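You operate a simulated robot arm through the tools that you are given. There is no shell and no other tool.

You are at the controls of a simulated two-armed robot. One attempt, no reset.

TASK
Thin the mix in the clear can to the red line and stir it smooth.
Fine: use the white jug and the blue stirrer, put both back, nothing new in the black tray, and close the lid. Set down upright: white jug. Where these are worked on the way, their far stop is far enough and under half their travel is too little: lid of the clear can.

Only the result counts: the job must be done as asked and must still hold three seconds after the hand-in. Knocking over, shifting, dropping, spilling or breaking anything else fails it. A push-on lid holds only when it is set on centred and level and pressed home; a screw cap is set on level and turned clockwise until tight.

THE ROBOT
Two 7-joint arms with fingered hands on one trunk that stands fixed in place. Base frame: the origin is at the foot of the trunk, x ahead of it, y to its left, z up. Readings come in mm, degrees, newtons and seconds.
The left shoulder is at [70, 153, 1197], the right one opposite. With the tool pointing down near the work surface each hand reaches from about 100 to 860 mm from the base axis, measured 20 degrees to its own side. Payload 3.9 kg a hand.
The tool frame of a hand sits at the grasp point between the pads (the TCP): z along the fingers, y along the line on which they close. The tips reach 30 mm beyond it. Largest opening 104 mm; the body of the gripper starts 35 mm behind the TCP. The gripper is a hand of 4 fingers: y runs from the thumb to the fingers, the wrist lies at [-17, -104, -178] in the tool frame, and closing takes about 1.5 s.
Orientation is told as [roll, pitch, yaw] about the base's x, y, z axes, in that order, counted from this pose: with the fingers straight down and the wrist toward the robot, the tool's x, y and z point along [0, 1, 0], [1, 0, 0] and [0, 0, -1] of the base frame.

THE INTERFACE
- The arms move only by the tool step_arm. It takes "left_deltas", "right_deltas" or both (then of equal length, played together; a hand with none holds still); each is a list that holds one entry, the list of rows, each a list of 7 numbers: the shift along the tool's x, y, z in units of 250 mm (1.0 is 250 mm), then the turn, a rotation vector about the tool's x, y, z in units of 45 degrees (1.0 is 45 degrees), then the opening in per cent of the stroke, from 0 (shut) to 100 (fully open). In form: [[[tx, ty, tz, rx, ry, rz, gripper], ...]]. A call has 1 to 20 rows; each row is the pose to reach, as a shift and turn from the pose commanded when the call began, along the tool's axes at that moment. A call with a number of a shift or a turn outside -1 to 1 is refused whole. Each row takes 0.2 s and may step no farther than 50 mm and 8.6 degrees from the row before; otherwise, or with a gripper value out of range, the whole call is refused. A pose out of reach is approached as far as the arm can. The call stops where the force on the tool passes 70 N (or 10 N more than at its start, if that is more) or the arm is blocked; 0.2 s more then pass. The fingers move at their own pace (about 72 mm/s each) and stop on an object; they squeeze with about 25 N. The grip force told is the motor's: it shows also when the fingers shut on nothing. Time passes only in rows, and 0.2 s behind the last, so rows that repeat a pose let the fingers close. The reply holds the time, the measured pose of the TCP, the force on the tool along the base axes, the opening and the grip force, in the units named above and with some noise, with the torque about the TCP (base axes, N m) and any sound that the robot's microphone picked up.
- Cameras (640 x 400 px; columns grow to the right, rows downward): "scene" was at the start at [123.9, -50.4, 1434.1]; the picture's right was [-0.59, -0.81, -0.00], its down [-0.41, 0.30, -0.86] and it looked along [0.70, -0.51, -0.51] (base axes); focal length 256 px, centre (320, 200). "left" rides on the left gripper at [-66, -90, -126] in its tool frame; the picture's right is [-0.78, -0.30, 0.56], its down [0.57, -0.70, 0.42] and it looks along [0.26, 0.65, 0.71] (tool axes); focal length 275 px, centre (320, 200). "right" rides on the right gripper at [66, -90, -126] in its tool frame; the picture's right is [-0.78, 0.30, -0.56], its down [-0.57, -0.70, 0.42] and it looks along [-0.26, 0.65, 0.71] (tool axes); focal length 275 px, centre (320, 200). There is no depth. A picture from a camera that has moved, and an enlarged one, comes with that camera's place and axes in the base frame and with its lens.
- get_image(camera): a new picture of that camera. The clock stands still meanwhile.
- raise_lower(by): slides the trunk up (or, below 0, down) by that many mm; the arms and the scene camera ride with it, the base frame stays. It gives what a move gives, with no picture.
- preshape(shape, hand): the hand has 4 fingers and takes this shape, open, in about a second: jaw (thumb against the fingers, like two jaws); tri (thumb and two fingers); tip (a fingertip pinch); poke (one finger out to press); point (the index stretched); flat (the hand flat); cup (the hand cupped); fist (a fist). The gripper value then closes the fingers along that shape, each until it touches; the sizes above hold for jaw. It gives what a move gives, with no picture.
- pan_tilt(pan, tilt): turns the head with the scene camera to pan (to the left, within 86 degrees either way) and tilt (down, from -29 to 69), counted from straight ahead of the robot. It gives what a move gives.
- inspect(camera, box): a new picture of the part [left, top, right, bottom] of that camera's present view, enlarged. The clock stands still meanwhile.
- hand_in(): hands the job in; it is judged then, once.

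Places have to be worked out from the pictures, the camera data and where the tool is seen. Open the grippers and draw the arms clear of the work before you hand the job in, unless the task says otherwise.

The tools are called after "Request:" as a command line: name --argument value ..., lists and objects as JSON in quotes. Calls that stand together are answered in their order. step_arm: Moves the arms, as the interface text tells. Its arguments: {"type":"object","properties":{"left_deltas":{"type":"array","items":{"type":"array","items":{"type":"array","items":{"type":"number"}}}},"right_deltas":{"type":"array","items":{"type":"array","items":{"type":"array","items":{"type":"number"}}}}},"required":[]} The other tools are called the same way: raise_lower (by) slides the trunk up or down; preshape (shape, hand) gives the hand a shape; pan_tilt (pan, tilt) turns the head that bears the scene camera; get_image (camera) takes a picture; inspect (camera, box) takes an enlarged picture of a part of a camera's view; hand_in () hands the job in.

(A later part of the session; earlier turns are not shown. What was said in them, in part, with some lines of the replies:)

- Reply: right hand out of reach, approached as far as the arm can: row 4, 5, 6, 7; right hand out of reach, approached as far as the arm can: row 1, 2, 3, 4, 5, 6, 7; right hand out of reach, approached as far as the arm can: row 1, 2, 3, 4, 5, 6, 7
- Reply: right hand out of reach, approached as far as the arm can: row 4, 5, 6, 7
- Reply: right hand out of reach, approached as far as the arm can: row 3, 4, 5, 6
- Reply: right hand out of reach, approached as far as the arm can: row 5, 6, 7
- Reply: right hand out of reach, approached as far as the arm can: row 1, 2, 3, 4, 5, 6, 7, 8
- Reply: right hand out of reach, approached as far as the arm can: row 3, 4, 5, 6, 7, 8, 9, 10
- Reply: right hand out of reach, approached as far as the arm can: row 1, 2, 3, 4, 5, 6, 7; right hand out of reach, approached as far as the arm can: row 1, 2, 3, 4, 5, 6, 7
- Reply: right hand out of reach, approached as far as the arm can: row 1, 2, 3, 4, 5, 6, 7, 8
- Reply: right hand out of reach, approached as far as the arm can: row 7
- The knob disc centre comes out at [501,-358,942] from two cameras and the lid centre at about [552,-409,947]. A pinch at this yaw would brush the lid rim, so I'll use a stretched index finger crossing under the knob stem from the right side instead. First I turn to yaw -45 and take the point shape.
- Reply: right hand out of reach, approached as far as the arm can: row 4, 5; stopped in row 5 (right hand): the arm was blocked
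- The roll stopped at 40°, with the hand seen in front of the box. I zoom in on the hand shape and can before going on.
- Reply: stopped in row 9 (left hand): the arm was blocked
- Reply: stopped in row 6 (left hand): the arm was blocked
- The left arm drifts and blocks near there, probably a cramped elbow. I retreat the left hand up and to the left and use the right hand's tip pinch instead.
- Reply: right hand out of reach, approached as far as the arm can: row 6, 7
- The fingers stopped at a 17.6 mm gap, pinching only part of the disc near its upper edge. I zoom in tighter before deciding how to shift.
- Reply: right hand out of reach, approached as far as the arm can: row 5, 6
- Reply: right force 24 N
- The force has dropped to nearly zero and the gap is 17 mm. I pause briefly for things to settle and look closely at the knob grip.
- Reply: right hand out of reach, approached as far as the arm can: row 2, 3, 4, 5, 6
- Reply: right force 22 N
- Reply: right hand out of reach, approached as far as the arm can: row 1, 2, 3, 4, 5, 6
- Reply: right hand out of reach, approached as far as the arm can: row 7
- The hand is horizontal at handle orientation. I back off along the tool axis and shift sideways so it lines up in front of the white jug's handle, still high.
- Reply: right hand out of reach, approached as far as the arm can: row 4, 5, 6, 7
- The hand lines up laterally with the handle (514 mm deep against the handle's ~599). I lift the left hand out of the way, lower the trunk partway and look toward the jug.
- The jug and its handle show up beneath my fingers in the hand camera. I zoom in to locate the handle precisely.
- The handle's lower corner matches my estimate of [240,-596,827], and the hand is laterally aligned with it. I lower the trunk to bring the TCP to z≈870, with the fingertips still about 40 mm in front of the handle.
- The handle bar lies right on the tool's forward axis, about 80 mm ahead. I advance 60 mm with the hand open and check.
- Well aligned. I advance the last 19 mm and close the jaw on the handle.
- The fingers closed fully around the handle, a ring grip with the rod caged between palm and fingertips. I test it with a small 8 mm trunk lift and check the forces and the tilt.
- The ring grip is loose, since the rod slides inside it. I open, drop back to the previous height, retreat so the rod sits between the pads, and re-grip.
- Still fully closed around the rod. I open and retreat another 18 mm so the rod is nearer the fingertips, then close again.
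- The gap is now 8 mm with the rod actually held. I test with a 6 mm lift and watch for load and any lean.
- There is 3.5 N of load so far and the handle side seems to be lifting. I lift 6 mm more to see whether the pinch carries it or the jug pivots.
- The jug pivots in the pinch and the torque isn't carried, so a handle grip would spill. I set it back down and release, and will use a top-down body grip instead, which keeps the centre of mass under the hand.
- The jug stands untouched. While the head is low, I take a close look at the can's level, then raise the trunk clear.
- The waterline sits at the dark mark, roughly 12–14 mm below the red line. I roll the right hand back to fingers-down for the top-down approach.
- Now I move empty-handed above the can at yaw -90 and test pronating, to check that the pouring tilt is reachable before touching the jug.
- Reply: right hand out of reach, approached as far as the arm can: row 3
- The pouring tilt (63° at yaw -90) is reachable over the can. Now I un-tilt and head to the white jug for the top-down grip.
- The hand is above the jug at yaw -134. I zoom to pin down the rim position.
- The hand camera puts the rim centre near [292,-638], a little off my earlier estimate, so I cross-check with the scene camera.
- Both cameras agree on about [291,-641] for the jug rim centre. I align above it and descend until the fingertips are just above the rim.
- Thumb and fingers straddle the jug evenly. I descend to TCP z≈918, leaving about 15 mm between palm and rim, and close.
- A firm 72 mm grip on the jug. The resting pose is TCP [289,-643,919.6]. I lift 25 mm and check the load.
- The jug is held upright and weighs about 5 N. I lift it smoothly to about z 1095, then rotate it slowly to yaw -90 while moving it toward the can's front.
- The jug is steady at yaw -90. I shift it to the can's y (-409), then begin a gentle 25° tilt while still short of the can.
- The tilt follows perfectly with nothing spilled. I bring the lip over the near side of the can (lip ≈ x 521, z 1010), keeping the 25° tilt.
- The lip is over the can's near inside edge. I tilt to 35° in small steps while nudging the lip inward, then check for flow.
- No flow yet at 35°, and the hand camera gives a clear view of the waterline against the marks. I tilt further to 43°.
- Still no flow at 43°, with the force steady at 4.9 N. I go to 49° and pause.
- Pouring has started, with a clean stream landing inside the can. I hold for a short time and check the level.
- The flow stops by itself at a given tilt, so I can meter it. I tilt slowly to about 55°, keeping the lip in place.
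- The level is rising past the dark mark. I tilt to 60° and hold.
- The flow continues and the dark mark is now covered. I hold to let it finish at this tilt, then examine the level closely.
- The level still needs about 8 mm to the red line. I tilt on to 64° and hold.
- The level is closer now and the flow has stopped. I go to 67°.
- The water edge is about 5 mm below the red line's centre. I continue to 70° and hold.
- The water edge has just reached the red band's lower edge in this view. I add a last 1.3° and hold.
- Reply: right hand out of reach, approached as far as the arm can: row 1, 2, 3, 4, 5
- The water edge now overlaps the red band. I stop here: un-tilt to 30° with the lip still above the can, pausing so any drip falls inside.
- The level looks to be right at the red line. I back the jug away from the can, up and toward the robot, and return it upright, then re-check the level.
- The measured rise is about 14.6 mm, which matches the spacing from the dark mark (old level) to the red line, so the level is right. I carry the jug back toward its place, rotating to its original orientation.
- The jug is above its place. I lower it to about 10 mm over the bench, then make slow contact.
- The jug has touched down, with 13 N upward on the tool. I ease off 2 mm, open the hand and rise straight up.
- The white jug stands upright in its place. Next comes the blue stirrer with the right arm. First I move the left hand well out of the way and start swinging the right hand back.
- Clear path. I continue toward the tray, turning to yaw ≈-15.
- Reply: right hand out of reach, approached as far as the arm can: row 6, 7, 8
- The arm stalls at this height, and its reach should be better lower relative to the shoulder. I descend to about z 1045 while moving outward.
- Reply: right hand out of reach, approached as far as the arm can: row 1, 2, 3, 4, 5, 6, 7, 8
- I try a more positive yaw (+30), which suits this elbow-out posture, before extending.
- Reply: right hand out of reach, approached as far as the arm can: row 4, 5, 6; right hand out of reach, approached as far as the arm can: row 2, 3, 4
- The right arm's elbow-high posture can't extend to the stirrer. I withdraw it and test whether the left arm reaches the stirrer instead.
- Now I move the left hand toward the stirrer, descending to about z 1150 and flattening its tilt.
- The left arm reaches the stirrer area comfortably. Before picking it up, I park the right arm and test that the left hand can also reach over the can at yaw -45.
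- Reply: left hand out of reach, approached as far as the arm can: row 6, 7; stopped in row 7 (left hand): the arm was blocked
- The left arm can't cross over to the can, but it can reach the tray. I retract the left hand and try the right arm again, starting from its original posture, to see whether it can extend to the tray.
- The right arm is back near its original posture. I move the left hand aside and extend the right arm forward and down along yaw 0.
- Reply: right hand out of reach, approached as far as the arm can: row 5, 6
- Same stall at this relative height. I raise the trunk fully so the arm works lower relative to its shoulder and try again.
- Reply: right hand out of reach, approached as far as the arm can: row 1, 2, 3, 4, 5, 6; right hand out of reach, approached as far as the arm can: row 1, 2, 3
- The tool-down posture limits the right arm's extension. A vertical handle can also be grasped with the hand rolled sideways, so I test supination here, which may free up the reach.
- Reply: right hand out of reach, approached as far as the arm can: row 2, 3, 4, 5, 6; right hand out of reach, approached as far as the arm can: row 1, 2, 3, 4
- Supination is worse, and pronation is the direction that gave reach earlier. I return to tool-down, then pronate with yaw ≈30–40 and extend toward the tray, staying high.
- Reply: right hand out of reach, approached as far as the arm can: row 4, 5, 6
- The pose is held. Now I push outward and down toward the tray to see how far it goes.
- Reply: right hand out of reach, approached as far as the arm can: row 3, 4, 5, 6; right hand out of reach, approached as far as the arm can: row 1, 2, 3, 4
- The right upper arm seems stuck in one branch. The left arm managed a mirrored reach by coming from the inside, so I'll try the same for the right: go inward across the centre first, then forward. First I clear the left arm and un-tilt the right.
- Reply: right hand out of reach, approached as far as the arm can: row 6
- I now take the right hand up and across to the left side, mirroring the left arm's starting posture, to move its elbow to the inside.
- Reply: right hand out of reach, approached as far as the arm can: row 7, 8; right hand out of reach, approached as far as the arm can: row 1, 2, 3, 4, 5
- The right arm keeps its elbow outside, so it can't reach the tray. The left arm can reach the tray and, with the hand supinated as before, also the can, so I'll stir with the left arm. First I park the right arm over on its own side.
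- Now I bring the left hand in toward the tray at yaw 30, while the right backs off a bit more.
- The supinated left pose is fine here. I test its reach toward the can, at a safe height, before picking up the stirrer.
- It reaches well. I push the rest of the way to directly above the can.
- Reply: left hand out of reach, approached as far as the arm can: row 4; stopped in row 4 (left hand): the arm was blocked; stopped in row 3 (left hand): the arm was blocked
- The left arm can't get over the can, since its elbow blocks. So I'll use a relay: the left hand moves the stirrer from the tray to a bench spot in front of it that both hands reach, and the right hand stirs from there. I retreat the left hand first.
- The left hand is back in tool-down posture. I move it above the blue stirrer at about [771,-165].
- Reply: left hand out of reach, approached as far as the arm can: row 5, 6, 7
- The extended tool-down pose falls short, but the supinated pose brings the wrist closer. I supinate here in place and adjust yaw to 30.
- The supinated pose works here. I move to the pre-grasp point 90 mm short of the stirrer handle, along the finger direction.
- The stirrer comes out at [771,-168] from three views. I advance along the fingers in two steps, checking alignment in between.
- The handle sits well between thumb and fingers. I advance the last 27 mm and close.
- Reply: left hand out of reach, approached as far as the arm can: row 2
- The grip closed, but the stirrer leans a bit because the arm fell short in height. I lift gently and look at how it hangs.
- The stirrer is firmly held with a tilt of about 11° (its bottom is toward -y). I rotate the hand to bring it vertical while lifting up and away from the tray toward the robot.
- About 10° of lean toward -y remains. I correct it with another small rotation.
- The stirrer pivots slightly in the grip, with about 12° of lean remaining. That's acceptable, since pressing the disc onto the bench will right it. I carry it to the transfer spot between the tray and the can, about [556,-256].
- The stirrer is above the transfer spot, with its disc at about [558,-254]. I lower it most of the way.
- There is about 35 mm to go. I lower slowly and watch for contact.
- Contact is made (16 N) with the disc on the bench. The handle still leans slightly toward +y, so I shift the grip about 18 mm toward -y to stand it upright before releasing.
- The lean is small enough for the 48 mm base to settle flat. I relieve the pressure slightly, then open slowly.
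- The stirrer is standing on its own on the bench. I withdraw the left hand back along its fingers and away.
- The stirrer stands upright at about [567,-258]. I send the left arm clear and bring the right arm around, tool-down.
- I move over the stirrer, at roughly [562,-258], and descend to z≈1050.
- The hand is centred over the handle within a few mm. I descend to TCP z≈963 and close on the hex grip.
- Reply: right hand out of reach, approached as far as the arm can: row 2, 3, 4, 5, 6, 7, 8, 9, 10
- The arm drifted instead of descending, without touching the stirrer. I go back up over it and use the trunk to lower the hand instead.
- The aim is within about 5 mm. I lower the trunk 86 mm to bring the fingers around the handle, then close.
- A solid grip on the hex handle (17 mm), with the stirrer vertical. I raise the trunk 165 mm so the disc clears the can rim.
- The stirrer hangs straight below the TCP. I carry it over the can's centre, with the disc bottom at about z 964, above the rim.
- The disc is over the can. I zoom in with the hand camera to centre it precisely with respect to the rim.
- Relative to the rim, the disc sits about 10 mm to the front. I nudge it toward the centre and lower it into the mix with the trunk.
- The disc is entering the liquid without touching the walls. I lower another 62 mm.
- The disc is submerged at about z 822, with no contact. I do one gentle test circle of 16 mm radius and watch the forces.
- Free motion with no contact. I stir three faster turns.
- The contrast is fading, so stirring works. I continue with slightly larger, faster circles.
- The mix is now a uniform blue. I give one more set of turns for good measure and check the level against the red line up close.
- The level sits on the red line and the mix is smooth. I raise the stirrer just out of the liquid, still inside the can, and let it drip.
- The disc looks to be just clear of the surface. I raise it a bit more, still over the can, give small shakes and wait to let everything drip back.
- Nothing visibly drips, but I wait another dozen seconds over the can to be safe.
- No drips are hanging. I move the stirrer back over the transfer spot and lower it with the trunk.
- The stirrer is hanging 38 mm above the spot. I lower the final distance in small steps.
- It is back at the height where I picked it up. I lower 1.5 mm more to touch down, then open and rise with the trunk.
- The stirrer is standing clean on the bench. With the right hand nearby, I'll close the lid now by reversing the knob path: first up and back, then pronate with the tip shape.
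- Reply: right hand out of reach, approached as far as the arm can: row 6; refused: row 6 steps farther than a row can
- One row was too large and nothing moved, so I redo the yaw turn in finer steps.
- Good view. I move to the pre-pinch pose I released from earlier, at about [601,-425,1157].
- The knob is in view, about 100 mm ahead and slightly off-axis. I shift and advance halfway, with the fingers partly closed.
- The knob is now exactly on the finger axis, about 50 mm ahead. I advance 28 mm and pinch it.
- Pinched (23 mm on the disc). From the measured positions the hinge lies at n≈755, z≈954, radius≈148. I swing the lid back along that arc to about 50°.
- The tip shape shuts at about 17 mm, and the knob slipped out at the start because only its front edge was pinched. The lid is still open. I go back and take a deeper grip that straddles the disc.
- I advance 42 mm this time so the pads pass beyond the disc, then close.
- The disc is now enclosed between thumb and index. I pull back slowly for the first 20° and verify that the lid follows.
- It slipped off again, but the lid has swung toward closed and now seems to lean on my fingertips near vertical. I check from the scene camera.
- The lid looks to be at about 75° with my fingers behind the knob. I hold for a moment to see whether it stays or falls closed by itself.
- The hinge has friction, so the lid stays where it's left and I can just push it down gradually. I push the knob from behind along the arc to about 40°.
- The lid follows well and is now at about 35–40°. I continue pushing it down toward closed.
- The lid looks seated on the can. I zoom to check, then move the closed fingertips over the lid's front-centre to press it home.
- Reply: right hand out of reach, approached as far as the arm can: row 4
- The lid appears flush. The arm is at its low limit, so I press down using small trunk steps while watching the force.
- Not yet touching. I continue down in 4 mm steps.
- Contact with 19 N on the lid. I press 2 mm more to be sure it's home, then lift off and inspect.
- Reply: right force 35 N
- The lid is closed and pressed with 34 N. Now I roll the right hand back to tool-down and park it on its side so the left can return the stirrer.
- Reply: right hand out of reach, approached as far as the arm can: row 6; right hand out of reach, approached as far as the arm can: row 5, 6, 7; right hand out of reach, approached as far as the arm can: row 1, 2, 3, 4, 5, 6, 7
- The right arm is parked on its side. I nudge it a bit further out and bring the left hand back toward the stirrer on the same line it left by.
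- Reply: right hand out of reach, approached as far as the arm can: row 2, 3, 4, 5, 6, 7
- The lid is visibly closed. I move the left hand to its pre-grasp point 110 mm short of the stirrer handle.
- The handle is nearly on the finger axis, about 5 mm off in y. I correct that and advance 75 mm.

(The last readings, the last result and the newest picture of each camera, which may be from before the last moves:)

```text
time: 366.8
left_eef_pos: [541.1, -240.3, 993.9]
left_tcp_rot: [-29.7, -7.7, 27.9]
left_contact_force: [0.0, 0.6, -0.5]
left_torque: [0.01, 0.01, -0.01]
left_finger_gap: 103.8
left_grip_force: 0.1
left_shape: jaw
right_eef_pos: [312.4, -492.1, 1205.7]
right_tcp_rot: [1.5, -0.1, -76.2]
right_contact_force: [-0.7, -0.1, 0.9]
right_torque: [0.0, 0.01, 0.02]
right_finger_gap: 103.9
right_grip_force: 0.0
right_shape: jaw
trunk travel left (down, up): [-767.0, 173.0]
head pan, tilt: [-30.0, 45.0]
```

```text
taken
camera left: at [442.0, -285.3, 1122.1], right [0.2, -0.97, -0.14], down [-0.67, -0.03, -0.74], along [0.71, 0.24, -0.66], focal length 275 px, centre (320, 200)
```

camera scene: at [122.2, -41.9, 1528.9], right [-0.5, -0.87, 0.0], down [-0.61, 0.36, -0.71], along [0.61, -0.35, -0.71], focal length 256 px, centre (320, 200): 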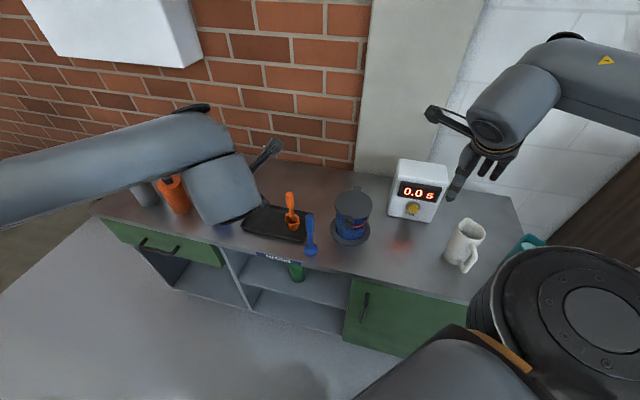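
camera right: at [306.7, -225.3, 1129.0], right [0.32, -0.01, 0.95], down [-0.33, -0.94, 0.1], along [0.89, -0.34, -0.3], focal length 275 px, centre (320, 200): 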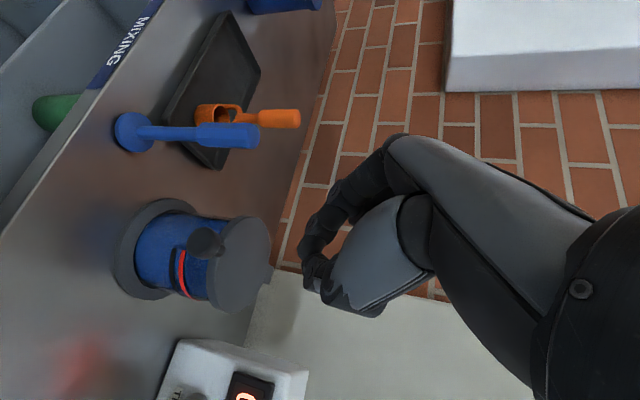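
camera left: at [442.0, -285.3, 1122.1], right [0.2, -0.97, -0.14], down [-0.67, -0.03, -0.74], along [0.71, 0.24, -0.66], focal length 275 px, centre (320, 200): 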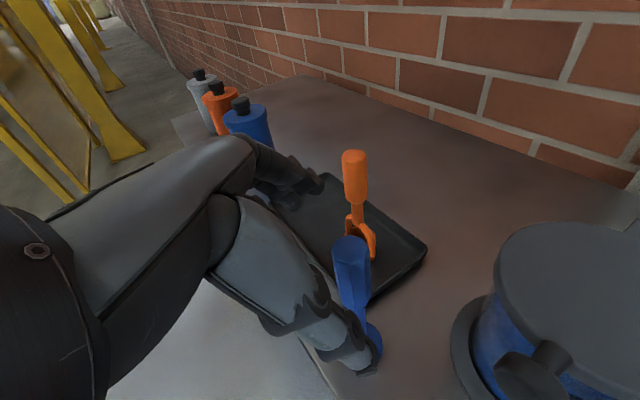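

Good alignment. I advance the final 36 mm and close firmly on the hex.

Request:
step_arm --left_deltas '[[[-0.005, -0.004, 0.05, 0, 0, 0, 100], [-0.01, -0.007, 0.1, 0, 0, 0, 100], [-0.015, -0.007, 0.144, 0, 0, 0, 100], [-0.015, -0.007, 0.144, 0, 0, 0, 60]]]'

Request:
get_image --camera "left"

```text
time: 367.8
left_eef_pos: [552.6, -256.0, 963.0]
left_tcp_rot: [-29.6, -7.8, 27.8]
left_contact_force: [-0.8, 0.0, 0.5]
left_torque: [0.01, -0.01, -0.03]
left_finger_gap: 62.9
left_grip_force: 0.0
left_shape: jaw
right_eef_pos: [313.4, -491.1, 1205.0]
right_tcp_rot: [1.5, -0.2, -76.2]
right_contact_force: [-0.9, 0.5, 0.0]
right_torque: [0.01, 0.0, 0.0]
right_finger_gap: 104.0
right_grip_force: 0.0
right_shape: jaw
trunk travel left (down, up): [-767.0, 173.0]
head pan, tilt: [-30.0, 45.0]
```

```text
taken
camera left: at [453.7, -302.4, 1092.2], right [0.2, -0.97, -0.14], down [-0.67, -0.03, -0.74], along [0.71, 0.24, -0.66], focal length 275 px, centre (320, 200)
```

left: 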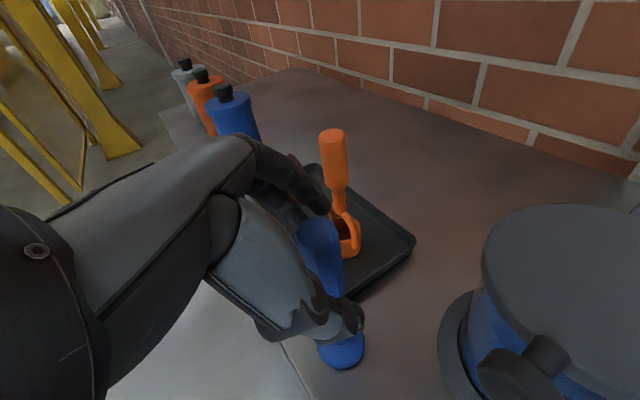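

The handle is centred between thumb and fingers. Closing now.

Request:
step_arm --left_deltas '[[[0, 0, 0, 0, 0, 0, 30], [0, 0, 0, 0, 0, 0, 0], [0, 0, 0, 0, 0, 0, 0], [0, 0, 0, 0, 0, 0, 0], [0, 0, 0, 0, 0, 0, 0]]]'

Request:
get_image --camera "left"

Request:
inspect --camera "scene" --box '[230, 150, 380, 280]'

```text
time: 369.0
left_eef_pos: [551.3, -256.4, 964.2]
left_tcp_rot: [-29.6, -7.6, 27.8]
left_contact_force: [-0.8, -0.3, 0.0]
left_torque: [-0.03, 0.04, -0.02]
left_finger_gap: 17.4
left_grip_force: 25.0
left_shape: jaw
right_eef_pos: [312.6, -490.9, 1204.7]
right_tcp_rot: [1.5, -0.3, -76.2]
right_contact_force: [-0.7, 0.9, 0.1]
right_torque: [0.04, -0.01, 0.01]
right_finger_gap: 104.1
right_grip_force: 0.1
right_shape: jaw
trunk travel left (down, up): [-767.0, 173.0]
head pan, tilt: [-30.0, 45.0]
```

```text
taken
camera left: at [453.9, -302.5, 1092.3], right [0.2, -0.97, -0.14], down [-0.67, -0.03, -0.74], along [0.71, 0.24, -0.66], focal length 275 px, centre (320, 200)
```

left: 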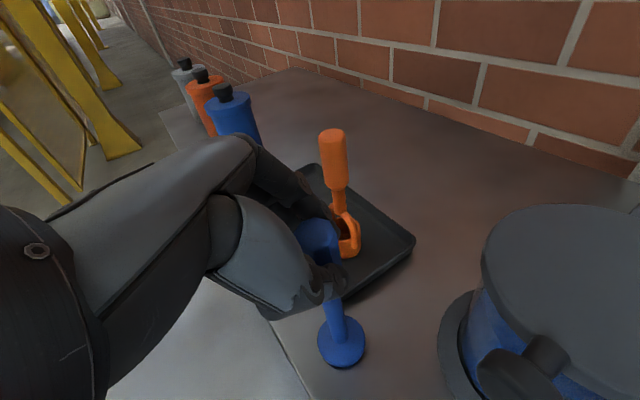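

```text
3.08 times, centred on (305, 215) of scene
camera zoom: at [121.6, -38.0, 1529.0], right [-0.5, -0.87, 0.0], down [-0.61, 0.35, -0.71], along [0.61, -0.35, -0.71], focal length 788 px, centre (366, 154)
```

zoom: 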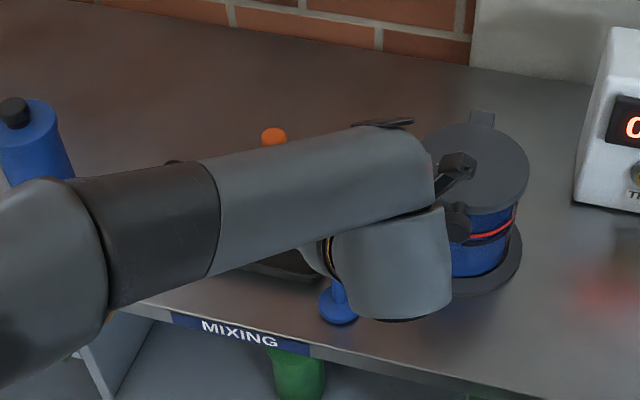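

Gripped well, but this hand angle may not reach the tray spot. While the stirrer is still standing, I release, back off, and switch to the more supinated angle (roll ≈-48) used at the tray.

Request:
step_arm --left_deltas '[[[0, 0, 0, 0, 0, 0, 30], [0, 0, 0, 0, 0, 0, 60], [0, 0, 0, 0, 0, 0, 100], [0, 0, 0, 0, 0, 0, 100], [0, 0, -0.06, 0, 0, 0, 100], [0, 0, -0.15, 0, 0, 0, 100], [0, 0, -0.26, 0, 0, 0, 100], [0, 0, -0.38, 0, 0, 0, 100], [0, 0, -0.48, 0, 0, 0, 100]]]'

Request:
step_arm --left_deltas '[[[0, 0, 0, 0.04, -0.14, 0, 100], [0, 0, 0, 0.08, -0.28, 0, 100], [0, 0, 0, 0.12, -0.41, 0, 100]]]'

Request:
get_image --camera "left"

```text
time: 371.0
left_eef_pos: [510.7, -209.5, 1068.5]
left_tcp_rot: [-29.7, -7.8, 27.9]
left_contact_force: [0.6, 0.7, -0.2]
left_torque: [0.0, 0.01, 0.01]
left_finger_gap: 103.6
left_grip_force: 0.1
left_shape: jaw
right_eef_pos: [313.3, -491.3, 1205.1]
right_tcp_rot: [1.5, -0.2, -76.1]
right_contact_force: [-0.6, -0.3, -0.5]
right_torque: [-0.04, -0.02, -0.01]
right_finger_gap: 103.9
right_grip_force: 0.1
right_shape: jaw
trunk travel left (down, up): [-767.0, 173.0]
head pan, tilt: [-30.0, 45.0]
```

```text
time: 371.8
left_eef_pos: [511.8, -209.8, 1067.0]
left_tcp_rot: [-47.8, -3.3, 24.5]
left_contact_force: [0.2, -0.6, -0.5]
left_torque: [-0.01, 0.0, 0.0]
left_finger_gap: 103.7
left_grip_force: 0.1
left_shape: jaw
right_eef_pos: [314.0, -490.2, 1204.4]
right_tcp_rot: [1.5, -0.1, -76.0]
right_contact_force: [-0.2, -0.2, 0.2]
right_torque: [-0.03, 0.02, -0.01]
right_finger_gap: 104.3
right_grip_force: 0.1
right_shape: jaw
trunk travel left (down, up): [-767.0, 173.0]
head pan, tilt: [-30.0, 45.0]
```

```text
taken
camera left: at [402.6, -205.7, 1195.0], right [0.11, -0.98, 0.18], down [-0.63, -0.21, -0.75], along [0.77, -0.03, -0.64], focal length 275 px, centre (320, 200)
```

left: 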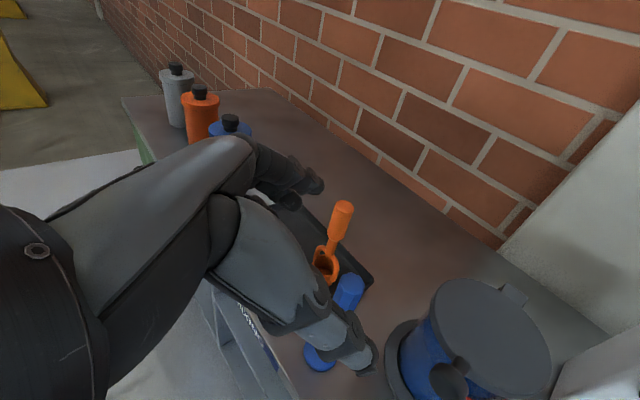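

The stirrer is exactly where predicted in this view. I align laterally and advance most of the way.

Request:
step_arm --left_deltas '[[[0.06, 0.023, 0.03, 0, 0, 0, 100], [0.12, 0.046, 0.07, 0, 0, 0, 100], [0.179, 0.068, 0.12, 0, 0, 0, 100], [0.179, 0.068, 0.2, 0, 0, 0, 100], [0.179, 0.068, 0.28, 0, 0, 0, 100]]]'

Request:
get_image --camera "left"

```text
time: 373.0
left_eef_pos: [541.4, -220.6, 987.8]
left_tcp_rot: [-47.7, -3.5, 24.6]
left_contact_force: [0.2, -0.3, 1.3]
left_torque: [0.01, -0.03, 0.01]
left_finger_gap: 103.4
left_grip_force: 0.1
left_shape: jaw
right_eef_pos: [314.6, -491.6, 1204.2]
right_tcp_rot: [1.5, -0.2, -76.3]
right_contact_force: [-0.3, -0.4, 0.5]
right_torque: [0.04, 0.01, 0.01]
right_finger_gap: 104.1
right_grip_force: 0.0
right_shape: jaw
trunk travel left (down, up): [-767.0, 173.0]
head pan, tilt: [-30.0, 45.0]
```

```text
taken
camera left: at [432.0, -217.2, 1115.1], right [0.11, -0.98, 0.18], down [-0.63, -0.21, -0.75], along [0.77, -0.03, -0.64], focal length 275 px, centre (320, 200)
```

left: 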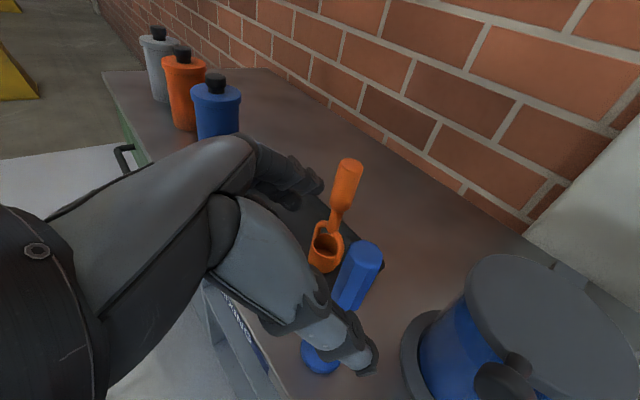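

Aligned. I advance the last 41 mm and close.

Request:
step_arm --left_deltas '[[[0, 0, 0.06, 0, 0, 0, 100], [0, 0, 0.12, 0, 0, 0, 100], [0, -0.002, 0.166, 0, 0, 0, 100], [0, -0.002, 0.166, 0, 0, 0, 60], [0, -0.002, 0.166, 0, 0, 0, 30], [0, -0.002, 0.166, 0, 0, 0, 0], [0, -0.002, 0.166, 0, 0, 0, 0], [0, -0.002, 0.166, 0, 0, 0, 0], [0, -0.002, 0.166, 0, 0, 0, 0]]]'

Request:
get_image --camera "left"

Request:
inspect --camera "scene" --box '[230, 150, 380, 280]'

```text
time: 375.0
left_eef_pos: [554.8, -248.1, 960.3]
left_tcp_rot: [-47.8, -3.5, 24.4]
left_contact_force: [-0.1, -0.5, 1.0]
left_torque: [0.05, 0.0, -0.04]
left_finger_gap: 19.3
left_grip_force: 25.0
left_shape: jaw
right_eef_pos: [314.3, -491.5, 1206.2]
right_tcp_rot: [1.4, -0.1, -76.2]
right_contact_force: [0.1, -0.1, -0.2]
right_torque: [0.03, 0.0, -0.02]
right_finger_gap: 103.9
right_grip_force: 0.0
right_shape: jaw
trunk travel left (down, up): [-767.0, 173.0]
head pan, tilt: [-30.0, 45.0]
```

```text
taken
camera left: at [444.7, -244.3, 1087.9], right [0.11, -0.98, 0.18], down [-0.63, -0.21, -0.75], along [0.77, -0.03, -0.64], focal length 275 px, centre (320, 200)
```

left: 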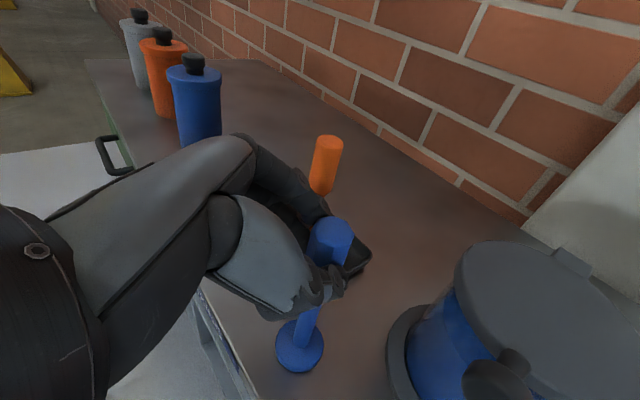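

```text
3.08 times, centred on (305, 215) of scene
camera zoom: at [121.5, -38.0, 1529.0], right [-0.5, -0.87, 0.0], down [-0.61, 0.35, -0.71], along [0.61, -0.35, -0.71], focal length 788 px, centre (366, 154)
```

zoom: 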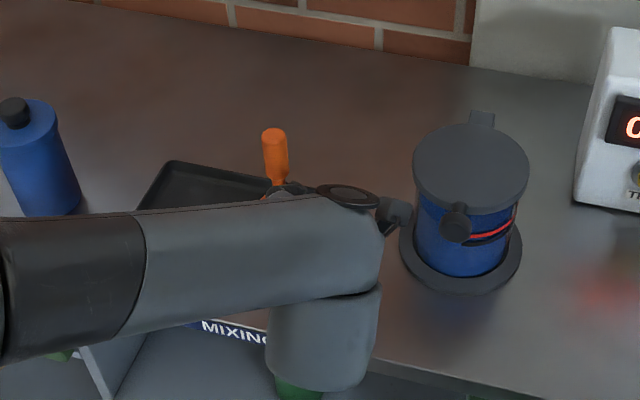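

A full grip this time and the stirrer is upright. I lift it 110 mm with the arm.

Request:
step_arm --left_deltas '[[[-0.03, 0.002, -0.027, 0, 0, 0, 0], [-0.09, 0.007, -0.08, 0, 0, 0, 0], [-0.16, 0.012, -0.145, 0, 0, 0, 0], [-0.23, 0.018, -0.21, 0, 0, 0, 0], [-0.29, 0.022, -0.265, 0, 0, 0, 0], [-0.325, 0.025, -0.295, 0, 0, 0, 0], [-0.325, 0.025, -0.295, 0, 0, 0, 0]]]'

Request:
get_image --camera "left"

Request:
get_image --camera "scene"

```text
time: 376.6
left_eef_pos: [554.6, -248.8, 1071.4]
left_tcp_rot: [-47.9, -3.6, 24.6]
left_contact_force: [0.1, 0.5, -1.3]
left_torque: [0.0, 0.01, 0.02]
left_finger_gap: 19.2
left_grip_force: 24.8
left_shape: jaw
right_eef_pos: [313.0, -490.8, 1206.5]
right_tcp_rot: [1.4, -0.3, -76.2]
right_contact_force: [-0.1, -0.1, -0.3]
right_torque: [-0.01, 0.02, 0.0]
right_finger_gap: 104.0
right_grip_force: 0.1
right_shape: jaw
trunk travel left (down, up): [-767.0, 173.0]
head pan, tilt: [-30.0, 45.0]
```

```text
taken
camera left: at [445.0, -244.9, 1198.3], right [0.11, -0.98, 0.18], down [-0.63, -0.21, -0.75], along [0.77, -0.03, -0.64], focal length 275 px, centre (320, 200)
```

left: 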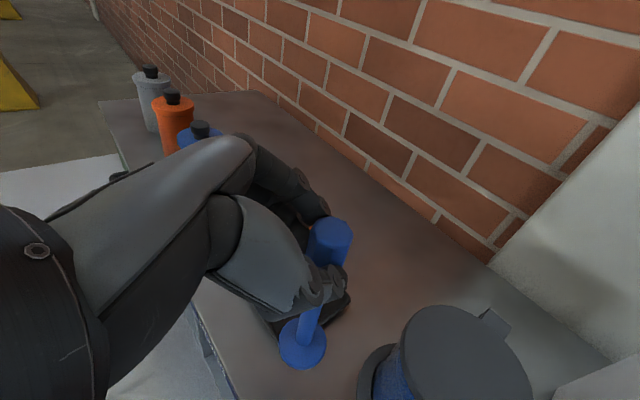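

```text
taken
camera scene: at [121.7, -38.1, 1529.0], right [-0.5, -0.87, 0.0], down [-0.61, 0.35, -0.71], along [0.61, -0.35, -0.71], focal length 256 px, centre (320, 200)
```

scene: 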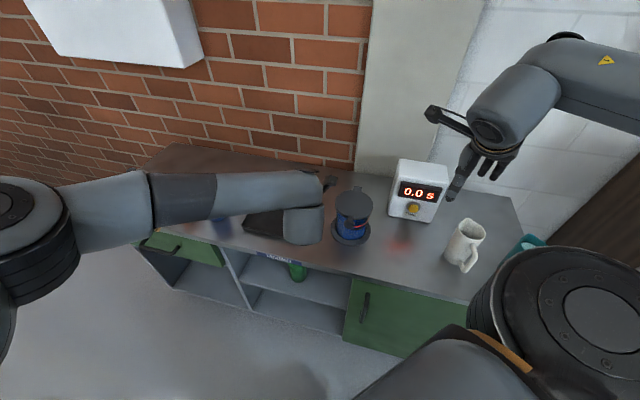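

The stirrer holds vertical. I carry it around the front of the tray, clear of the orange ladle, then over its original spot.

Request:
step_arm --left_deltas '[[[0.02, 0.07, -0.018, 0, 0, 0, 0], [0.05, 0.16, -0.041, 0, 0, 0, 0], [0.08, 0.25, -0.065, 0, 0, 0, 0], [0.11, 0.35, -0.09, 0, 0, 0, 0], [0.142, 0.456, -0.118, 0, 0, 0, 0]]]'

Request:
step_arm --left_deltas '[[[-0.02, 0.08, 0.029, 0, 0, 0, 0], [-0.045, 0.18, 0.065, 0, 0, 0, 0], [-0.07, 0.28, 0.1, 0, 0, 0, 0], [-0.095, 0.38, 0.137, 0, 0, 0, 0], [-0.114, 0.456, 0.165, 0, 0, 0, 0], [-0.114, 0.456, 0.165, 0, 0, 0, 0]]]'

Request:
get_image --camera "left"

Request:
inspect --camera "scene" --box '[180, 130, 360, 270]'

```text
time: 377.8
left_eef_pos: [639.5, -158.3, 1071.1]
left_tcp_rot: [-47.8, -3.6, 24.6]
left_contact_force: [-1.0, -0.9, -1.6]
left_torque: [-0.02, -0.04, -0.03]
left_finger_gap: 19.0
left_grip_force: 24.9
left_shape: jaw
right_eef_pos: [314.2, -489.4, 1206.0]
right_tcp_rot: [1.4, -0.2, -76.1]
right_contact_force: [0.2, 0.1, 0.5]
right_torque: [0.02, 0.02, -0.04]
right_finger_gap: 104.1
right_grip_force: 0.0
right_shape: jaw
trunk travel left (down, up): [-767.0, 173.0]
head pan, tilt: [-30.0, 45.0]
```

```text
time: 379.2
left_eef_pos: [763.4, -157.8, 1072.9]
left_tcp_rot: [-47.7, -3.5, 24.5]
left_contact_force: [-0.1, -0.3, -1.0]
left_torque: [0.01, 0.02, 0.0]
left_finger_gap: 19.0
left_grip_force: 24.9
left_shape: jaw
right_eef_pos: [313.9, -490.7, 1206.4]
right_tcp_rot: [1.6, -0.2, -76.2]
right_contact_force: [0.5, -0.6, -0.9]
right_torque: [0.0, 0.02, 0.0]
right_finger_gap: 104.0
right_grip_force: 0.1
right_shape: jaw
trunk travel left (down, up): [-767.0, 173.0]
head pan, tilt: [-30.0, 45.0]
```

```text
taken
camera left: at [653.7, -153.8, 1199.6], right [0.11, -0.98, 0.18], down [-0.63, -0.21, -0.75], along [0.77, -0.03, -0.63], focal length 275 px, centre (320, 200)
```

left: 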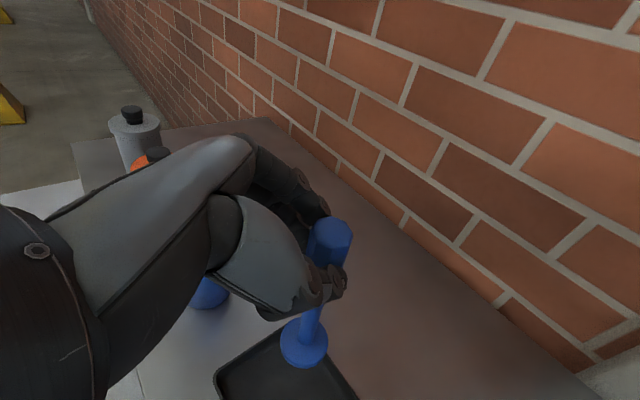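

```text
2.86 times, centred on (270, 200) of scene
camera zoom: at [121.3, -37.8, 1529.0], right [-0.5, -0.87, 0.0], down [-0.61, 0.35, -0.71], along [0.61, -0.35, -0.71], focal length 732 px, centre (463, 200)
```

zoom: 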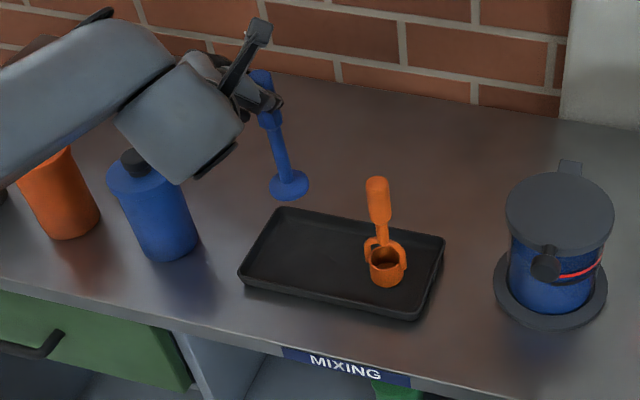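

The stirrer is above the tray. Its disc is about 7 mm off the original spot, so I correct that and lower with the trunk.

Request:
step_arm --left_deltas '[[[0.008, -0.01, -0.01, 0, 0, 0, 0], [0.017, -0.019, -0.02, 0, 0, 0, 0], [0.017, -0.019, -0.02, 0, 0, 0, 0]]]'

Request:
raise_lower --by -70

Request:
inspect --camera "scene" --box '[180, 100, 360, 240]'

Request:
get_image --camera "left"

```text
time: 380.0
left_eef_pos: [756.8, -154.4, 1071.7]
left_tcp_rot: [-47.7, -3.5, 24.5]
left_contact_force: [-1.5, -0.7, -1.1]
left_torque: [0.03, 0.03, 0.0]
left_finger_gap: 19.1
left_grip_force: 25.2
left_shape: jaw
right_eef_pos: [312.5, -490.1, 1205.4]
right_tcp_rot: [1.6, -0.2, -76.2]
right_contact_force: [-0.1, 0.3, 1.0]
right_torque: [-0.01, -0.02, -0.01]
right_finger_gap: 104.1
right_grip_force: 0.0
right_shape: jaw
trunk travel left (down, up): [-767.0, 173.0]
head pan, tilt: [-30.0, 45.0]
```

```text
time: 381.1
left_eef_pos: [755.4, -155.0, 1001.4]
left_tcp_rot: [-47.8, -3.6, 24.5]
left_contact_force: [-0.2, -0.3, -0.7]
left_torque: [0.01, 0.05, 0.01]
left_finger_gap: 19.2
left_grip_force: 25.2
left_shape: jaw
right_eef_pos: [313.8, -490.8, 1135.6]
right_tcp_rot: [1.5, -0.2, -76.2]
right_contact_force: [-0.2, 0.8, -0.3]
right_torque: [-0.01, 0.01, 0.01]
right_finger_gap: 104.0
right_grip_force: 0.0
right_shape: jaw
trunk travel left (down, up): [-696.0, 243.0]
head pan, tilt: [-30.0, 45.0]
```

```text
2.86 times, centred on (270, 170) of scene
camera zoom: at [121.6, -37.8, 1459.0], right [-0.5, -0.87, 0.0], down [-0.61, 0.35, -0.71], along [0.61, -0.35, -0.71], focal length 732 px, centre (463, 286)
```

zoom: 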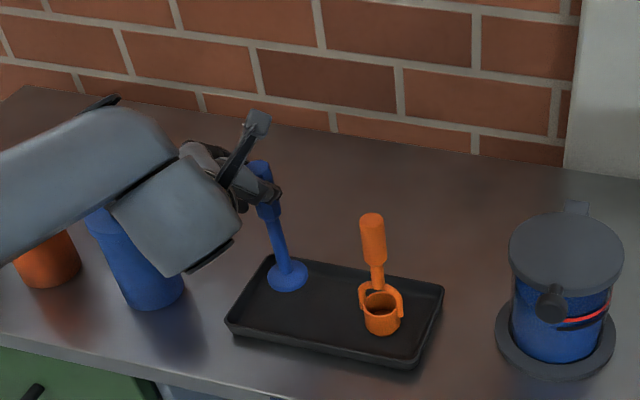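

```text
taken
camera left: at [646.7, -149.8, 1129.3], right [0.11, -0.98, 0.18], down [-0.63, -0.21, -0.75], along [0.77, -0.03, -0.63], focal length 275 px, centre (320, 200)
```

left: 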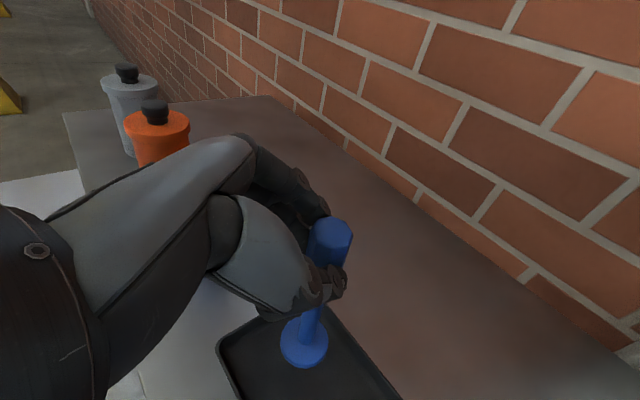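

Nearly there. I make a small 5 mm correction and then lower the remaining ~38 mm in steps.

Request:
step_arm --left_deltas '[[[0.006, -0.007, -0.008, 0, 0, 0, 0], [0.012, -0.013, -0.015, 0, 0, 0, 0]]]'

Request:
raise_lower --by -28

Request:
raise_lower --by -5

Request:
inspect --camera "scene" --box '[200, 110, 320, 220]'

```text
time: 381.7
left_eef_pos: [751.4, -150.5, 1001.2]
left_tcp_rot: [-47.6, -3.5, 24.6]
left_contact_force: [0.1, 0.4, -2.2]
left_torque: [0.0, 0.03, 0.0]
left_finger_gap: 19.1
left_grip_force: 25.0
left_shape: jaw
right_eef_pos: [313.8, -490.9, 1135.2]
right_tcp_rot: [1.5, -0.2, -76.2]
right_contact_force: [-1.3, -0.8, -0.4]
right_torque: [-0.02, -0.02, 0.03]
right_finger_gap: 104.2
right_grip_force: 0.1
right_shape: jaw
trunk travel left (down, up): [-696.0, 243.0]
head pan, tilt: [-30.0, 45.0]
```

```text
time: 382.4
left_eef_pos: [751.6, -150.1, 973.9]
left_tcp_rot: [-47.7, -3.5, 24.5]
left_contact_force: [0.0, 0.0, -0.9]
left_torque: [0.05, 0.01, -0.04]
left_finger_gap: 19.0
left_grip_force: 25.0
left_shape: jaw
right_eef_pos: [313.1, -491.0, 1107.3]
right_tcp_rot: [1.4, -0.3, -76.3]
right_contact_force: [0.3, 0.1, 0.2]
right_torque: [0.03, -0.02, 0.01]
right_finger_gap: 104.1
right_grip_force: 0.2
right_shape: jaw
trunk travel left (down, up): [-668.0, 271.0]
head pan, tilt: [-30.0, 45.0]
```

```text
time: 382.9
left_eef_pos: [751.2, -150.9, 969.7]
left_tcp_rot: [-47.7, -3.6, 24.5]
left_contact_force: [-0.2, 0.7, -2.0]
left_torque: [0.03, 0.01, -0.01]
left_finger_gap: 19.2
left_grip_force: 25.3
left_shape: jaw
right_eef_pos: [314.0, -491.4, 1102.9]
right_tcp_rot: [1.5, -0.1, -76.2]
right_contact_force: [-0.1, 0.9, 1.3]
right_torque: [0.0, 0.0, -0.03]
right_finger_gap: 104.0
right_grip_force: 0.1
right_shape: jaw
trunk travel left (down, up): [-664.0, 276.0]
head pan, tilt: [-30.0, 45.0]
```

```text
3.64 times, centred on (260, 165) of scene
camera zoom: at [121.8, -38.0, 1426.0], right [-0.5, -0.87, 0.0], down [-0.61, 0.35, -0.71], along [0.61, -0.35, -0.71], focal length 931 px, centre (538, 327)
```

zoom: 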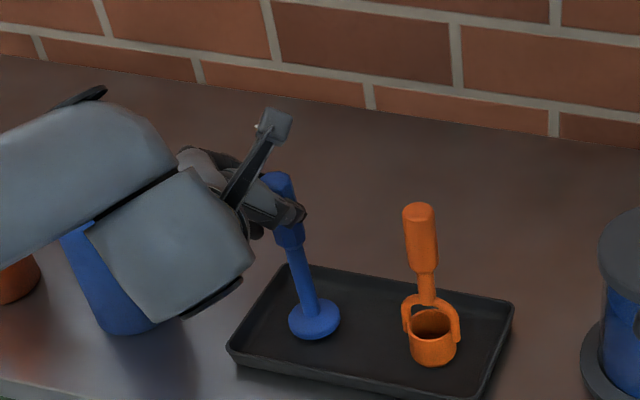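

Hovering a few mm over the tray floor. I lower in 3 mm steps until it touches.

Request:
raise_lower --by -3

Request:
raise_lower --by -3

Request:
raise_lower --by -2

```text
time: 383.5
left_eef_pos: [751.8, -150.9, 966.5]
left_tcp_rot: [-47.8, -3.5, 24.5]
left_contact_force: [0.3, 0.5, 0.0]
left_torque: [0.01, 0.01, 0.01]
left_finger_gap: 19.3
left_grip_force: 25.4
left_shape: jaw
right_eef_pos: [312.9, -490.9, 1099.5]
right_tcp_rot: [1.6, -0.1, -76.1]
right_contact_force: [-0.6, -0.1, -0.4]
right_torque: [0.04, -0.02, 0.02]
right_finger_gap: 103.9
right_grip_force: 0.0
right_shape: jaw
trunk travel left (down, up): [-660.0, 279.0]
head pan, tilt: [-30.0, 45.0]
```

```text
time: 384.0
left_eef_pos: [751.0, -150.6, 965.3]
left_tcp_rot: [-48.0, -3.6, 24.5]
left_contact_force: [1.0, -0.8, 9.5]
left_torque: [-0.06, -0.1, -0.02]
left_finger_gap: 19.2
left_grip_force: 24.5
left_shape: jaw
right_eef_pos: [311.1, -491.7, 1097.4]
right_tcp_rot: [1.5, -0.2, -76.2]
right_contact_force: [-0.4, -0.1, 0.5]
right_torque: [0.0, 0.03, 0.05]
right_finger_gap: 103.8
right_grip_force: 0.1
right_shape: jaw
trunk travel left (down, up): [-658.0, 282.0]
head pan, tilt: [-30.0, 45.0]
```

```text
time: 384.5
left_eef_pos: [749.3, -151.7, 964.3]
left_tcp_rot: [-48.0, -3.8, 24.5]
left_contact_force: [2.3, -1.4, 15.7]
left_torque: [-0.14, -0.29, -0.01]
left_finger_gap: 19.8
left_grip_force: 24.5
left_shape: jaw
right_eef_pos: [310.2, -489.6, 1095.7]
right_tcp_rot: [1.7, -0.2, -76.2]
right_contact_force: [0.2, 0.1, -0.4]
right_torque: [-0.04, -0.03, 0.02]
right_finger_gap: 104.0
right_grip_force: 0.0
right_shape: jaw
trunk travel left (down, up): [-656.0, 284.0]
head pan, tilt: [-30.0, 45.0]
```

Contact is confirmed at 16 N. I relieve the pressure slightly, open slowly, and withdraw along the fingers.

Request:
raise_lower --by 3

Request:
step_arm --left_deltas '[[[0, 0, 0, 0, 0, 0, 25], [0, 0, 0, 0, 0, 0, 35], [0, 0, 0, 0, 0, 0, 60], [0, 0, 0, 0, 0, 0, 100], [0, 0, 0, 0, 0, 0, 100], [0, 0, 0, 0, 0, 0, 100]]]'

Request:
step_arm --left_deltas '[[[0, 0, -0.05, 0, 0, 0, 100], [0, 0, -0.12, 0, 0, 0, 100], [0, 0, -0.2, 0, 0, 0, 100], [0, 0, -0.3, 0, 0, 0, 100], [0, 0, -0.42, 0, 0, 0, 100], [0, 0, -0.56, 0, 0, 0, 100], [0, 0, -0.72, 0, 0, 0, 100]]]'

Request:
inspect --camera "scene" --box '[180, 90, 360, 230]'

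Request:
get_image --camera "scene"

```text
time: 385.0
left_eef_pos: [750.0, -149.1, 964.2]
left_tcp_rot: [-47.8, -3.6, 24.5]
left_contact_force: [1.7, -0.3, 10.9]
left_torque: [-0.08, -0.21, 0.0]
left_finger_gap: 20.1
left_grip_force: 25.5
left_shape: jaw
right_eef_pos: [312.5, -491.0, 1097.7]
right_tcp_rot: [1.6, -0.2, -76.2]
right_contact_force: [0.7, -0.8, -0.1]
right_torque: [0.0, 0.01, 0.03]
right_finger_gap: 104.3
right_grip_force: 0.1
right_shape: jaw
trunk travel left (down, up): [-658.0, 282.0]
head pan, tilt: [-30.0, 45.0]
```

```text
time: 386.4
left_eef_pos: [751.3, -150.4, 964.0]
left_tcp_rot: [-47.8, -3.5, 24.5]
left_contact_force: [-0.4, 0.2, 0.8]
left_torque: [0.0, 0.01, -0.02]
left_finger_gap: 103.4
left_grip_force: 0.1
left_shape: jaw
right_eef_pos: [314.0, -491.1, 1097.7]
right_tcp_rot: [1.4, -0.2, -76.2]
right_contact_force: [0.1, 0.6, -0.3]
right_torque: [-0.02, -0.01, -0.02]
right_finger_gap: 103.8
right_grip_force: 0.1
right_shape: jaw
trunk travel left (down, up): [-658.0, 282.0]
head pan, tilt: [-30.0, 45.0]
```

```text
time: 388.0
left_eef_pos: [688.2, -30.6, 1086.6]
left_tcp_rot: [-47.8, -3.5, 24.5]
left_contact_force: [0.2, 0.2, 0.3]
left_torque: [0.04, 0.0, 0.03]
left_finger_gap: 103.6
left_grip_force: 0.1
left_shape: jaw
right_eef_pos: [312.2, -488.7, 1098.7]
right_tcp_rot: [1.5, -0.4, -76.0]
right_contact_force: [0.3, -0.1, 0.1]
right_torque: [-0.04, -0.03, 0.02]
right_finger_gap: 104.3
right_grip_force: 0.0
right_shape: jaw
trunk travel left (down, up): [-658.0, 282.0]
head pan, tilt: [-30.0, 45.0]
```

```text
2.86 times, centred on (270, 160) of scene
camera zoom: at [120.0, -35.8, 1421.2], right [-0.5, -0.87, 0.0], down [-0.61, 0.35, -0.71], along [0.61, -0.35, -0.71], focal length 732 px, centre (463, 314)
```

zoom: 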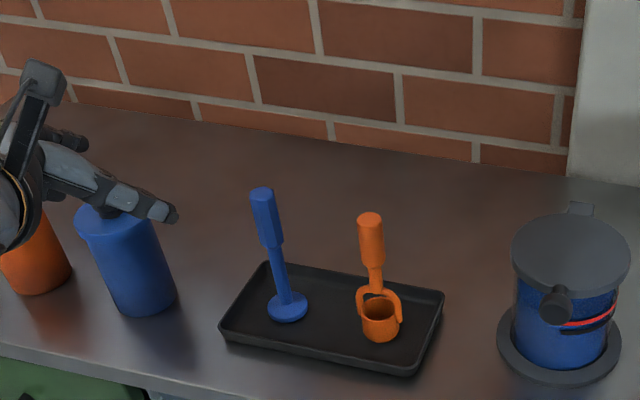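

```text
taken
camera scene: at [120.0, -35.8, 1421.2], right [-0.5, -0.87, 0.0], down [-0.61, 0.35, -0.71], along [0.61, -0.35, -0.71], focal length 256 px, centre (320, 200)
```

scene: 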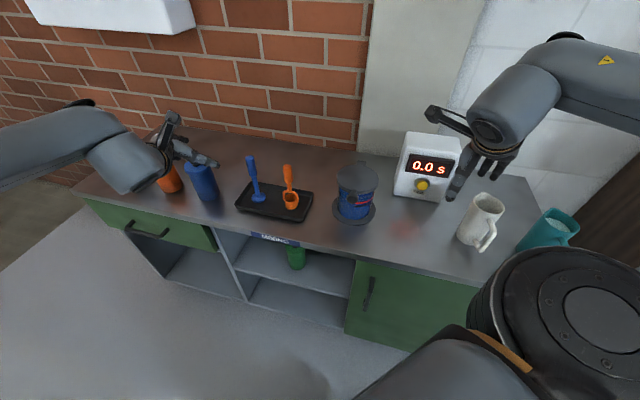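

The blue stirrer stands upright back in the tray. I draw the left arm well clear and inspect everything.

Request:
step_arm --left_deltas '[[[0, -0.01, -0.12, 0, 0, 0, 100], [0.01, -0.02, -0.26, 0, 0, 0, 100], [0.01, -0.03, -0.4, 0, 0, 0, 100], [0.02, -0.04, -0.54, 0, 0, 0, 100], [0.02, -0.05, -0.68, 0, 0, 0, 100], [0.03, -0.06, -0.82, 0, 0, 0, 100], [0.03, -0.08, -0.934, 0, 0, 0, 100]]]'

Request:
inspect --camera "scene" --box '[220, 130, 400, 250]'

Request:
inspect --camera "scene" --box '[320, 140, 400, 230]'

Request:
inspect --camera "scene" --box '[400, 120, 600, 260]'

```text
time: 389.6
left_eef_pos: [587.0, 118.0, 1235.9]
left_tcp_rot: [-47.7, -3.7, 24.5]
left_contact_force: [-0.1, -0.1, -0.1]
left_torque: [-0.01, -0.01, -0.02]
left_finger_gap: 103.5
left_grip_force: 0.0
left_shape: jaw
right_eef_pos: [312.7, -489.0, 1098.0]
right_tcp_rot: [1.6, -0.3, -76.1]
right_contact_force: [-0.5, -0.3, -0.5]
right_torque: [0.01, -0.02, 0.02]
right_finger_gap: 103.9
right_grip_force: 0.0
right_shape: jaw
trunk travel left (down, up): [-658.0, 282.0]
head pan, tilt: [-30.0, 45.0]
```

```text
3.33 times, centred on (310, 190) of scene
camera zoom: at [120.0, -36.7, 1421.2], right [-0.5, -0.87, 0.0], down [-0.61, 0.35, -0.71], along [0.61, -0.35, -0.71], focal length 854 px, centre (353, 233)
```

zoom: 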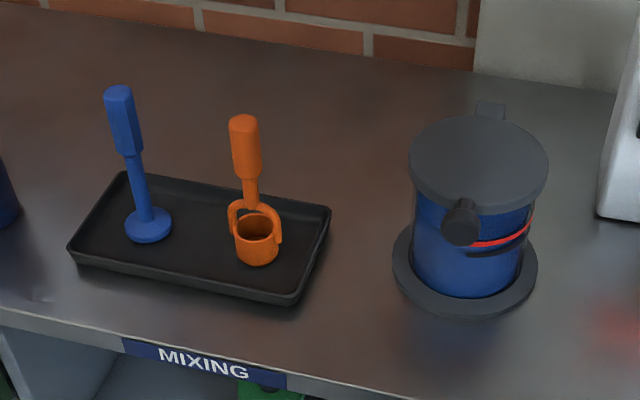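

```text
4.44 times, centred on (360, 185) of scene
camera zoom: at [120.0, -36.7, 1421.2], right [-0.5, -0.87, 0.0], down [-0.61, 0.35, -0.71], along [0.61, -0.35, -0.71], focal length 1138 px, centre (142, 267)
```

zoom: 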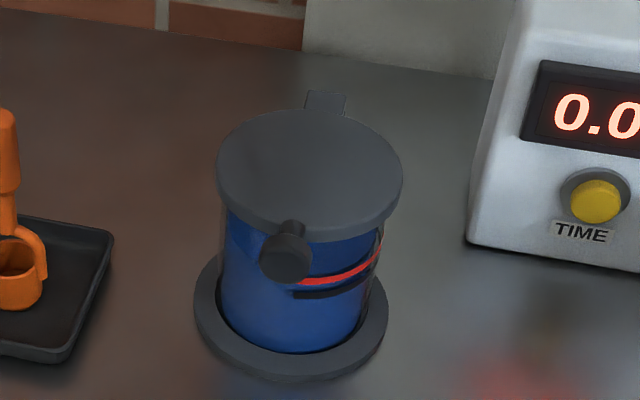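

```text
2.86 times, centred on (500, 190) of scene
camera zoom: at [120.0, -36.7, 1421.2], right [-0.5, -0.87, 0.0], down [-0.61, 0.35, -0.71], along [0.61, -0.35, -0.71], focal length 732 px, centre (-194, 229)
```

zoom: 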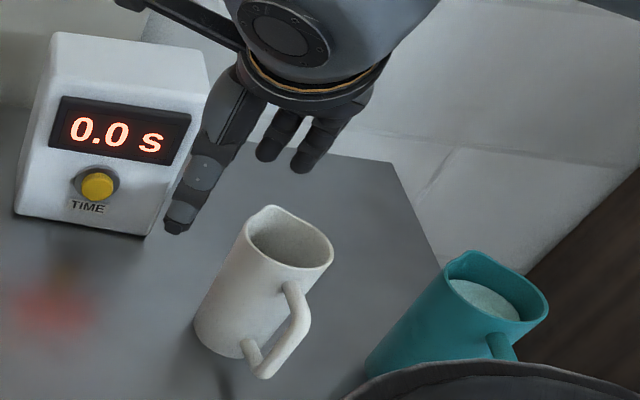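

Everything looks right: the lid is closed, the level is on the red line, the mix is smooth, and the jug and stirrer stand in place with the tray clean. I raise both arms clear of the work and take one last look.

Request:
raise_lower --by 180

Request:
step_arm --right_deltas '[[[0, -0.05, -0.08, 0, 0, 0, 100], [0, -0.1, -0.16, 0, 0, 0, 100], [0, -0.15, -0.24, 0, 0, 0, 100], [0, -0.2, -0.3, 0, 0, 0, 100]]]'

Request:
get_image --camera "scene"

Request:
inspect --camera "scene" --box '[240, 180, 420, 310]'

```text
time: 391.6
left_eef_pos: [588.8, 117.8, 1414.8]
left_tcp_rot: [-47.8, -3.5, 24.5]
left_contact_force: [-0.4, 0.2, -0.3]
left_torque: [-0.03, -0.01, 0.0]
left_finger_gap: 103.7
left_grip_force: 0.0
left_shape: jaw
right_eef_pos: [313.4, -490.2, 1277.7]
right_tcp_rot: [1.5, -0.2, -76.2]
right_contact_force: [0.6, 0.6, -0.2]
right_torque: [0.03, -0.02, 0.0]
right_finger_gap: 104.0
right_grip_force: 0.1
right_shape: jaw
trunk travel left (down, up): [-838.0, 102.0]
head pan, tilt: [-30.0, 45.0]
```

```text
time: 392.6
left_eef_pos: [587.4, 118.5, 1415.8]
left_tcp_rot: [-47.8, -3.5, 24.5]
left_contact_force: [-0.8, 0.9, -0.1]
left_torque: [0.05, -0.04, -0.01]
left_finger_gap: 103.7
left_grip_force: 0.1
left_shape: jaw
right_eef_pos: [299.3, -441.1, 1352.3]
right_tcp_rot: [1.5, -0.2, -76.2]
right_contact_force: [0.2, -0.5, -0.3]
right_torque: [-0.05, -0.04, 0.04]
right_finger_gap: 103.8
right_grip_force: 0.1
right_shape: jaw
trunk travel left (down, up): [-838.0, 102.0]
head pan, tilt: [-30.0, 45.0]
```

```text
taken
camera scene: at [121.2, -36.4, 1601.1], right [-0.5, -0.87, 0.0], down [-0.61, 0.35, -0.71], along [0.61, -0.35, -0.71], focal length 256 px, centre (320, 200)
```

scene: 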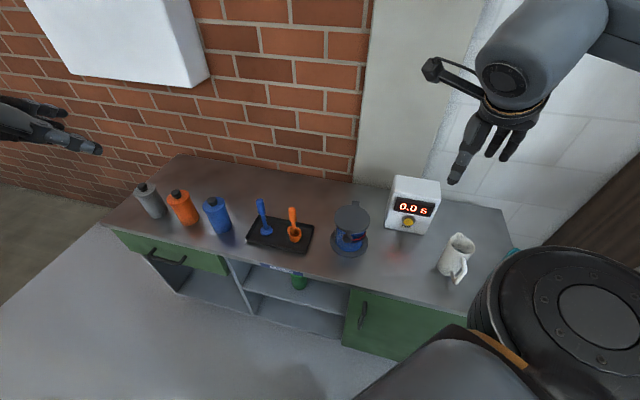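

```text
3.08 times, centred on (330, 245) of scene
camera zoom: at [121.2, -36.4, 1601.1], right [-0.5, -0.87, 0.0], down [-0.61, 0.35, -0.71], along [0.61, -0.35, -0.71], focal length 788 px, centre (289, 62)
```

zoom: 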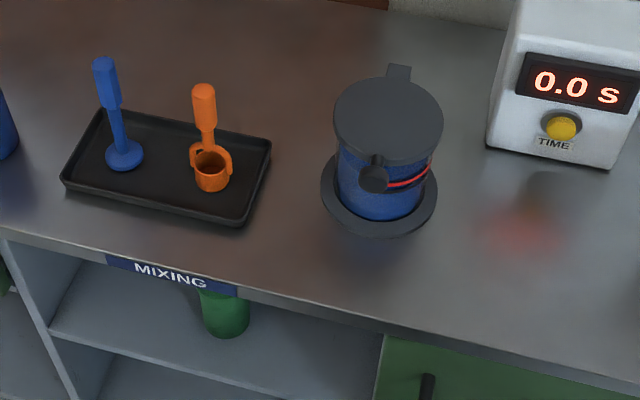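

The last pictures show the mix thinned to the red line and smooth, and the lid closed. The white jug and the blue stirrer stand upright in their places, the tray is clean, and both arms are clear with the grippers open. I hand the job in.

Request:
hand_in

```text
The job is handed in.
```

I've handed the job in: the mix in the clear can is thinned to the red line, stirred to an even blue, and the lid is closed and pressed down. No result came back, so I don't know yet whether it passed.

- **Level:** by the cameras, the surface sits within about 1 mm of the middle of the red line.
- **Lid:** I opened it to its far stop. To close it I swung it shut and pressed with about 34 N, and it looked flush afterwards.
- **White jug:** it stands upright within about a centimetre of where it started. My first try, gripping it by the handle, shifted it slightly on the bench before I changed grip. I saw no spill.
- **Blue stirrer:** it stands upright in the black tray within about a centimetre of its original spot. I held it over the can for more than 20 seconds to drip, and I saw no drops in the tray or on the bench.
- **Extra step:** neither arm could reach both the tray and the can, so I stood the stirrer on the bench between them before and after stirring.

Both grippers are open and both arms are raised clear.
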